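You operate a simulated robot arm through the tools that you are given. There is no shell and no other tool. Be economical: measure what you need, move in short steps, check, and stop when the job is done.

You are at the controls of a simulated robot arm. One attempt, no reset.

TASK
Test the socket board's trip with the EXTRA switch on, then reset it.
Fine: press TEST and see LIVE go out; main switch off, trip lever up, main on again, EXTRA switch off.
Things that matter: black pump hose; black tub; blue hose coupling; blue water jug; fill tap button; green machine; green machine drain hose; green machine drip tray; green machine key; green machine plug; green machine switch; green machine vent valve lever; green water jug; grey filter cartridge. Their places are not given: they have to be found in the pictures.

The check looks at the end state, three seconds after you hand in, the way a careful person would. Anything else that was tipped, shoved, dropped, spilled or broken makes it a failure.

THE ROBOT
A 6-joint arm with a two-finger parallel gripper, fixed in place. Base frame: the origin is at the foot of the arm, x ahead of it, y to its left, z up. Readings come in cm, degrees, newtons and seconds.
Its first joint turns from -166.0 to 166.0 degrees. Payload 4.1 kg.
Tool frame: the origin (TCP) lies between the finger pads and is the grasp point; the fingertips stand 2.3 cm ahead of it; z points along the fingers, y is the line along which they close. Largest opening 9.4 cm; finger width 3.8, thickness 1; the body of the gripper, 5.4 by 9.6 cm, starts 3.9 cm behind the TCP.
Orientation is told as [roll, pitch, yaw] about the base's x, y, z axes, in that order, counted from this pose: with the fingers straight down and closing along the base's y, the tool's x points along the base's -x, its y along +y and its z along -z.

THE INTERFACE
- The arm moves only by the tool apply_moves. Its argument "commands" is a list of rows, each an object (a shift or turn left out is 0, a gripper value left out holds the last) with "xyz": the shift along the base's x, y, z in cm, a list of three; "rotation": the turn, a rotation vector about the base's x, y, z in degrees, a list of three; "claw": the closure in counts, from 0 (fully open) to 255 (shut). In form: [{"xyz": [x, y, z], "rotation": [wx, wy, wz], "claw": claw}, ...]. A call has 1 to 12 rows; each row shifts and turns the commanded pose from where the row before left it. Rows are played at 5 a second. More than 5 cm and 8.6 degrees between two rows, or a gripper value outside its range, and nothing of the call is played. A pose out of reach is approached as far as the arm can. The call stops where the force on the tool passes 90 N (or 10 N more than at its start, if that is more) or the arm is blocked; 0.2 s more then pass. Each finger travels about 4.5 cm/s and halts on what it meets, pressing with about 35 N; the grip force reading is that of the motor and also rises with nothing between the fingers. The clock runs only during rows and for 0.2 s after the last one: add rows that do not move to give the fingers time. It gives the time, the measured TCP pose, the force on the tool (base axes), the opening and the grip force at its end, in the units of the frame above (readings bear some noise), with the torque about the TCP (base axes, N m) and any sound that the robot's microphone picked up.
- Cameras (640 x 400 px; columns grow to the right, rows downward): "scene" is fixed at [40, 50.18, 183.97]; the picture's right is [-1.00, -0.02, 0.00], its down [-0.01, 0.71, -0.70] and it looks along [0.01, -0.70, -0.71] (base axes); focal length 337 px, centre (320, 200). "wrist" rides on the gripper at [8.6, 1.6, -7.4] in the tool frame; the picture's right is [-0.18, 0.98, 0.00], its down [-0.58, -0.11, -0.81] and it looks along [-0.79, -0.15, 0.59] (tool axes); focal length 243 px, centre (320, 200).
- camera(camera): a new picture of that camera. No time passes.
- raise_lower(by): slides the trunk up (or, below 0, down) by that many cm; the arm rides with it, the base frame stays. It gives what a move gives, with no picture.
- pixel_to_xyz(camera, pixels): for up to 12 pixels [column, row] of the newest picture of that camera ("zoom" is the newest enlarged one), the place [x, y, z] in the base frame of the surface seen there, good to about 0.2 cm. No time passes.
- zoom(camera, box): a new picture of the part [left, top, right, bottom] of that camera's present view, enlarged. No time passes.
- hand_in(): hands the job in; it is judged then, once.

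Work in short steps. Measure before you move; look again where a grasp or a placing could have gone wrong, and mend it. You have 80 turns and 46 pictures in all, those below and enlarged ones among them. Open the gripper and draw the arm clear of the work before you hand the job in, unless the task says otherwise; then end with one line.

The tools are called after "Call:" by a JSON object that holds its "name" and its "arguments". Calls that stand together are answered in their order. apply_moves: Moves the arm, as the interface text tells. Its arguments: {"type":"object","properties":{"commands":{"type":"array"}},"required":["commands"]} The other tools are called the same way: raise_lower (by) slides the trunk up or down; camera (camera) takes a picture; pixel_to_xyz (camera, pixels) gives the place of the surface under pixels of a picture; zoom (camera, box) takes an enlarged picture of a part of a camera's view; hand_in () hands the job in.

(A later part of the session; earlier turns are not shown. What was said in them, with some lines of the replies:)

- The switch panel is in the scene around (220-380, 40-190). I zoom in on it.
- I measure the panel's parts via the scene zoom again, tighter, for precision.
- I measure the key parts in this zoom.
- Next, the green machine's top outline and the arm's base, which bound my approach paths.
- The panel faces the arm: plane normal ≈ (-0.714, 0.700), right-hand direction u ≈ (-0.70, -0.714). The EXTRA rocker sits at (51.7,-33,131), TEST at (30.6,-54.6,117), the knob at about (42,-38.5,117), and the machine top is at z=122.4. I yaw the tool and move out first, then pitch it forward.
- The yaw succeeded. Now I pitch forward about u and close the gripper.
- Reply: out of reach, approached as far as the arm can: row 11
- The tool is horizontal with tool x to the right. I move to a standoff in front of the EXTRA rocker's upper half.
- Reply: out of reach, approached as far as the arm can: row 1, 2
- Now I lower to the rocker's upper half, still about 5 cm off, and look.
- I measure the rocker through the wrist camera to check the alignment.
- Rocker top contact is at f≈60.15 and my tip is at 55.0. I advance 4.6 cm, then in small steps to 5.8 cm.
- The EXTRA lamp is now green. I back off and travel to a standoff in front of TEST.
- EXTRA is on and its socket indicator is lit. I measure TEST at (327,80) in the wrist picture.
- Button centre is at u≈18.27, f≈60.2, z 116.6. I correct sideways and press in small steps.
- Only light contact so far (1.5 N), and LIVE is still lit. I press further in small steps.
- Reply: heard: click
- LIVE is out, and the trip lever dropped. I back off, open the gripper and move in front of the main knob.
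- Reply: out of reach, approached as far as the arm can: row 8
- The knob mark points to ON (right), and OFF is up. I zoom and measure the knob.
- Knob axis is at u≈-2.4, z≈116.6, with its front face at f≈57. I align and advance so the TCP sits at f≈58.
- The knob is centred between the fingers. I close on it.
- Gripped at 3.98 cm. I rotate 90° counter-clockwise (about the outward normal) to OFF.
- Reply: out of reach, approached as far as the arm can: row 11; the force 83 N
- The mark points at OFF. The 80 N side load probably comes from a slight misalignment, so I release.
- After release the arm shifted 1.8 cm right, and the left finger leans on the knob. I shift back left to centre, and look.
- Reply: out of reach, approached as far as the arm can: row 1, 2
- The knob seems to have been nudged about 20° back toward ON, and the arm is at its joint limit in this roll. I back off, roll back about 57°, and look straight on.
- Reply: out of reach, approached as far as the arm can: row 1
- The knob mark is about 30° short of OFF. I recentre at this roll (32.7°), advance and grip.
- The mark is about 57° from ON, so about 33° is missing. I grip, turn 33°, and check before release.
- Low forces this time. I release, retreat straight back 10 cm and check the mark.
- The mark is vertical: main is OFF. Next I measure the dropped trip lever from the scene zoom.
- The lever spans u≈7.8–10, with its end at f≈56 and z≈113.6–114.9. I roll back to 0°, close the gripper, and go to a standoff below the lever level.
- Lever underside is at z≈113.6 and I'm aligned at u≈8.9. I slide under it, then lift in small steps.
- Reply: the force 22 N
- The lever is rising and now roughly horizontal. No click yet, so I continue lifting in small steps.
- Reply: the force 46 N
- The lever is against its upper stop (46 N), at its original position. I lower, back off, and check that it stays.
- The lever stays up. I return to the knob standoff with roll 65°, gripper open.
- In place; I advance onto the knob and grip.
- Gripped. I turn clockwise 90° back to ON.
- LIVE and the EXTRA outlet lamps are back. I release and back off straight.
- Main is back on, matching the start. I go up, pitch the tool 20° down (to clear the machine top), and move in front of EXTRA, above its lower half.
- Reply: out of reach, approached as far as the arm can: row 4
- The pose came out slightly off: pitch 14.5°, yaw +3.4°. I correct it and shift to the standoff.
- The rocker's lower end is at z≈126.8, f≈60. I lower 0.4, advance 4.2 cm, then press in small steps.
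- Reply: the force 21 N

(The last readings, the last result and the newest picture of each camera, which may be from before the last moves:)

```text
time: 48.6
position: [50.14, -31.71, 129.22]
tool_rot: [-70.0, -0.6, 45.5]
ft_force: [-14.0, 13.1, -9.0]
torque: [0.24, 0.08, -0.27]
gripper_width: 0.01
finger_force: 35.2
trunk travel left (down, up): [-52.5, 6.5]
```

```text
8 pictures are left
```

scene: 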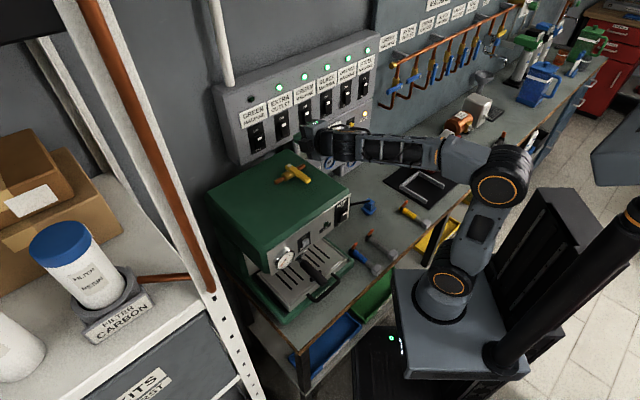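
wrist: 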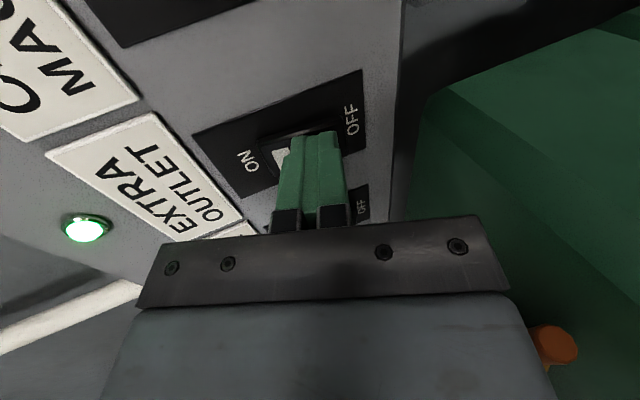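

Contact at 19 N but still lit. I press a bit further.

Call:
{"name": "apply_moves", "arguments": {"commands": [{"xyz": [0.14, -0.14, -0.1]}, {"xyz": [0.14, -0.14, -0.1]}, {"xyz": [0.14, -0.14, 0]}, {}]}}

Call:
{"name": "camera", "arguments": {"camera": "wrist"}}

```text
time: 49.6
position: [50.05, -31.77, 129.18]
tool_rot: [-70.3, -0.8, 45.5]
ft_force: [-38.5, 40.7, -11.1]
torque: [0.27, 0.08, -0.66]
gripper_width: 0.0
finger_force: 35.4
trunk travel left (down, up): [-52.5, 6.5]
```

```text
7 pictures are left
```

wrist: 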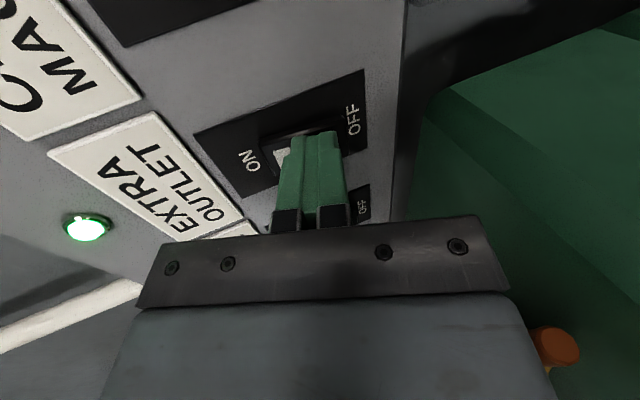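

56 N without flipping: the contact is too near the pivot. I back off, lower 1.1 cm and press again.

Call:
{"name": "apply_moves", "arguments": {"commands": [{"xyz": [-0.9, 0.88, 0]}, {"xyz": [0, 0, -1.1]}, {"xyz": [0.4, -0.39, 0]}, {"xyz": [0.21, -0.21, 0]}, {"xyz": [0.21, -0.21, 0]}, {"xyz": [0.14, -0.14, 0]}, {}]}}

Call:
{"name": "camera", "arguments": {"camera": "wrist"}}

```text
time: 51.2
position: [50.15, -31.78, 127.98]
tool_rot: [-70.1, -0.7, 45.5]
ft_force: [-42.2, 41.0, -17.5]
torque: [0.44, 0.18, -0.7]
gripper_width: 0.02
finger_force: 35.1
trunk travel left (down, up): [-52.5, 6.5]
```

```text
6 pictures are left
```

wrist: 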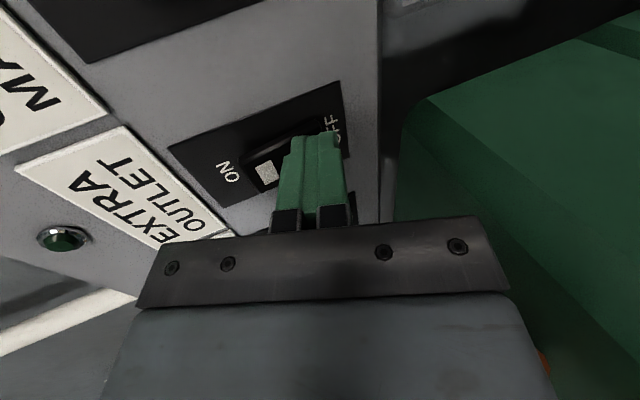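

The EXTRA lamp is out. I retreat straight back, rise, move clear and open the gripper.

Call:
{"name": "apply_moves", "arguments": {"commands": [{"xyz": [-1.5, 1.47, 0]}, {"xyz": [-1.5, 1.47, 0.5]}, {"xyz": [-1, 1, 2]}, {"xyz": [-3, -1.5, 1]}, {"xyz": [-3, -1.5, 0]}, {"xyz": [-3, -2, 0]}, {"claw": 0}, {}, {}, {}]}}

Call:
{"name": "zoom", "arguments": {"camera": "scene", "box": [220, 50, 400, 170]}}

Call:
{"name": "camera", "arguments": {"camera": "scene"}}

```text
time: 53.4
position: [37.8, -33.6, 131.43]
tool_rot: [-70.1, -0.8, 45.5]
ft_force: [1.1, -0.6, 0.7]
torque: [-0.04, 0.02, -0.03]
gripper_width: 8.65
finger_force: 0.1
trunk travel left (down, up): [-52.5, 6.5]
```

```text
3.33 times, centred on (310, 110) of scene
```

zoom: 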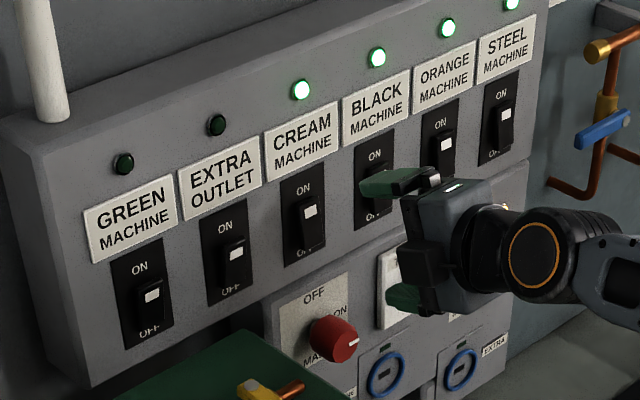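

```text
4 pictures are left
```

scene: 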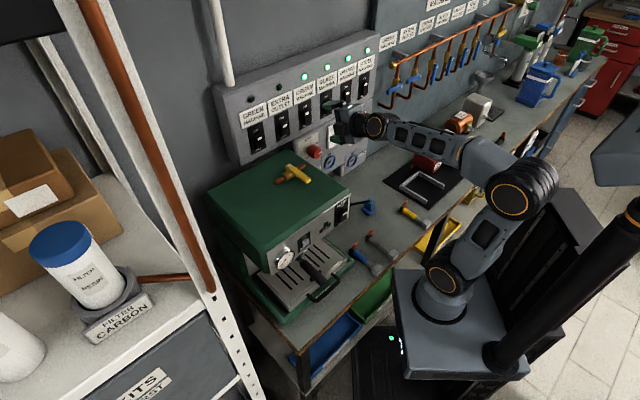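

The EXTRA rocker is off and the other switches are unchanged. I draw the arm further up and back, and verify LIVE and the lever.

Call:
{"name": "apply_moves", "arguments": {"commands": [{"xyz": [-1.5, 1.5, 2]}, {"xyz": [-1, 1, 3]}, {"xyz": [-2, -2, 3]}, {"xyz": [-2, -2, 3]}, {"xyz": [-2, -2, 0]}, {}]}}

Call:
{"name": "zoom", "arguments": {"camera": "scene", "box": [220, 50, 400, 170]}}

```text
time: 54.8
position: [29.16, -37.03, 142.39]
tool_rot: [-70.1, -0.7, 45.6]
ft_force: [-0.7, 0.5, 0.5]
torque: [0.02, 0.03, -0.03]
gripper_width: 9.39
finger_force: 0.1
trunk travel left (down, up): [-52.5, 6.5]
```

```text
3.33 times, centred on (310, 110) of scene
```

zoom: 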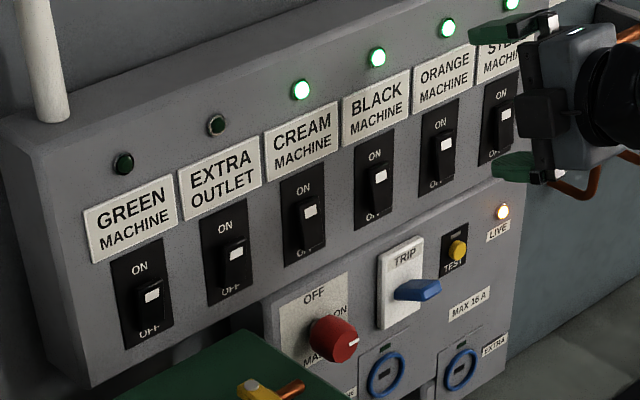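

LIVE is lit, the trip lever is up, main is on, EXTRA is off, and the arm is clear with the gripper open. I hand in.

Call:
{"name": "hand_in", "arguments": {}}

```text
The job is handed in.
```

The trip test worked: with EXTRA on, pressing TEST put LIVE out. I then reset it: main off, trip lever up, main on again with LIVE lit, and EXTRA switched off.
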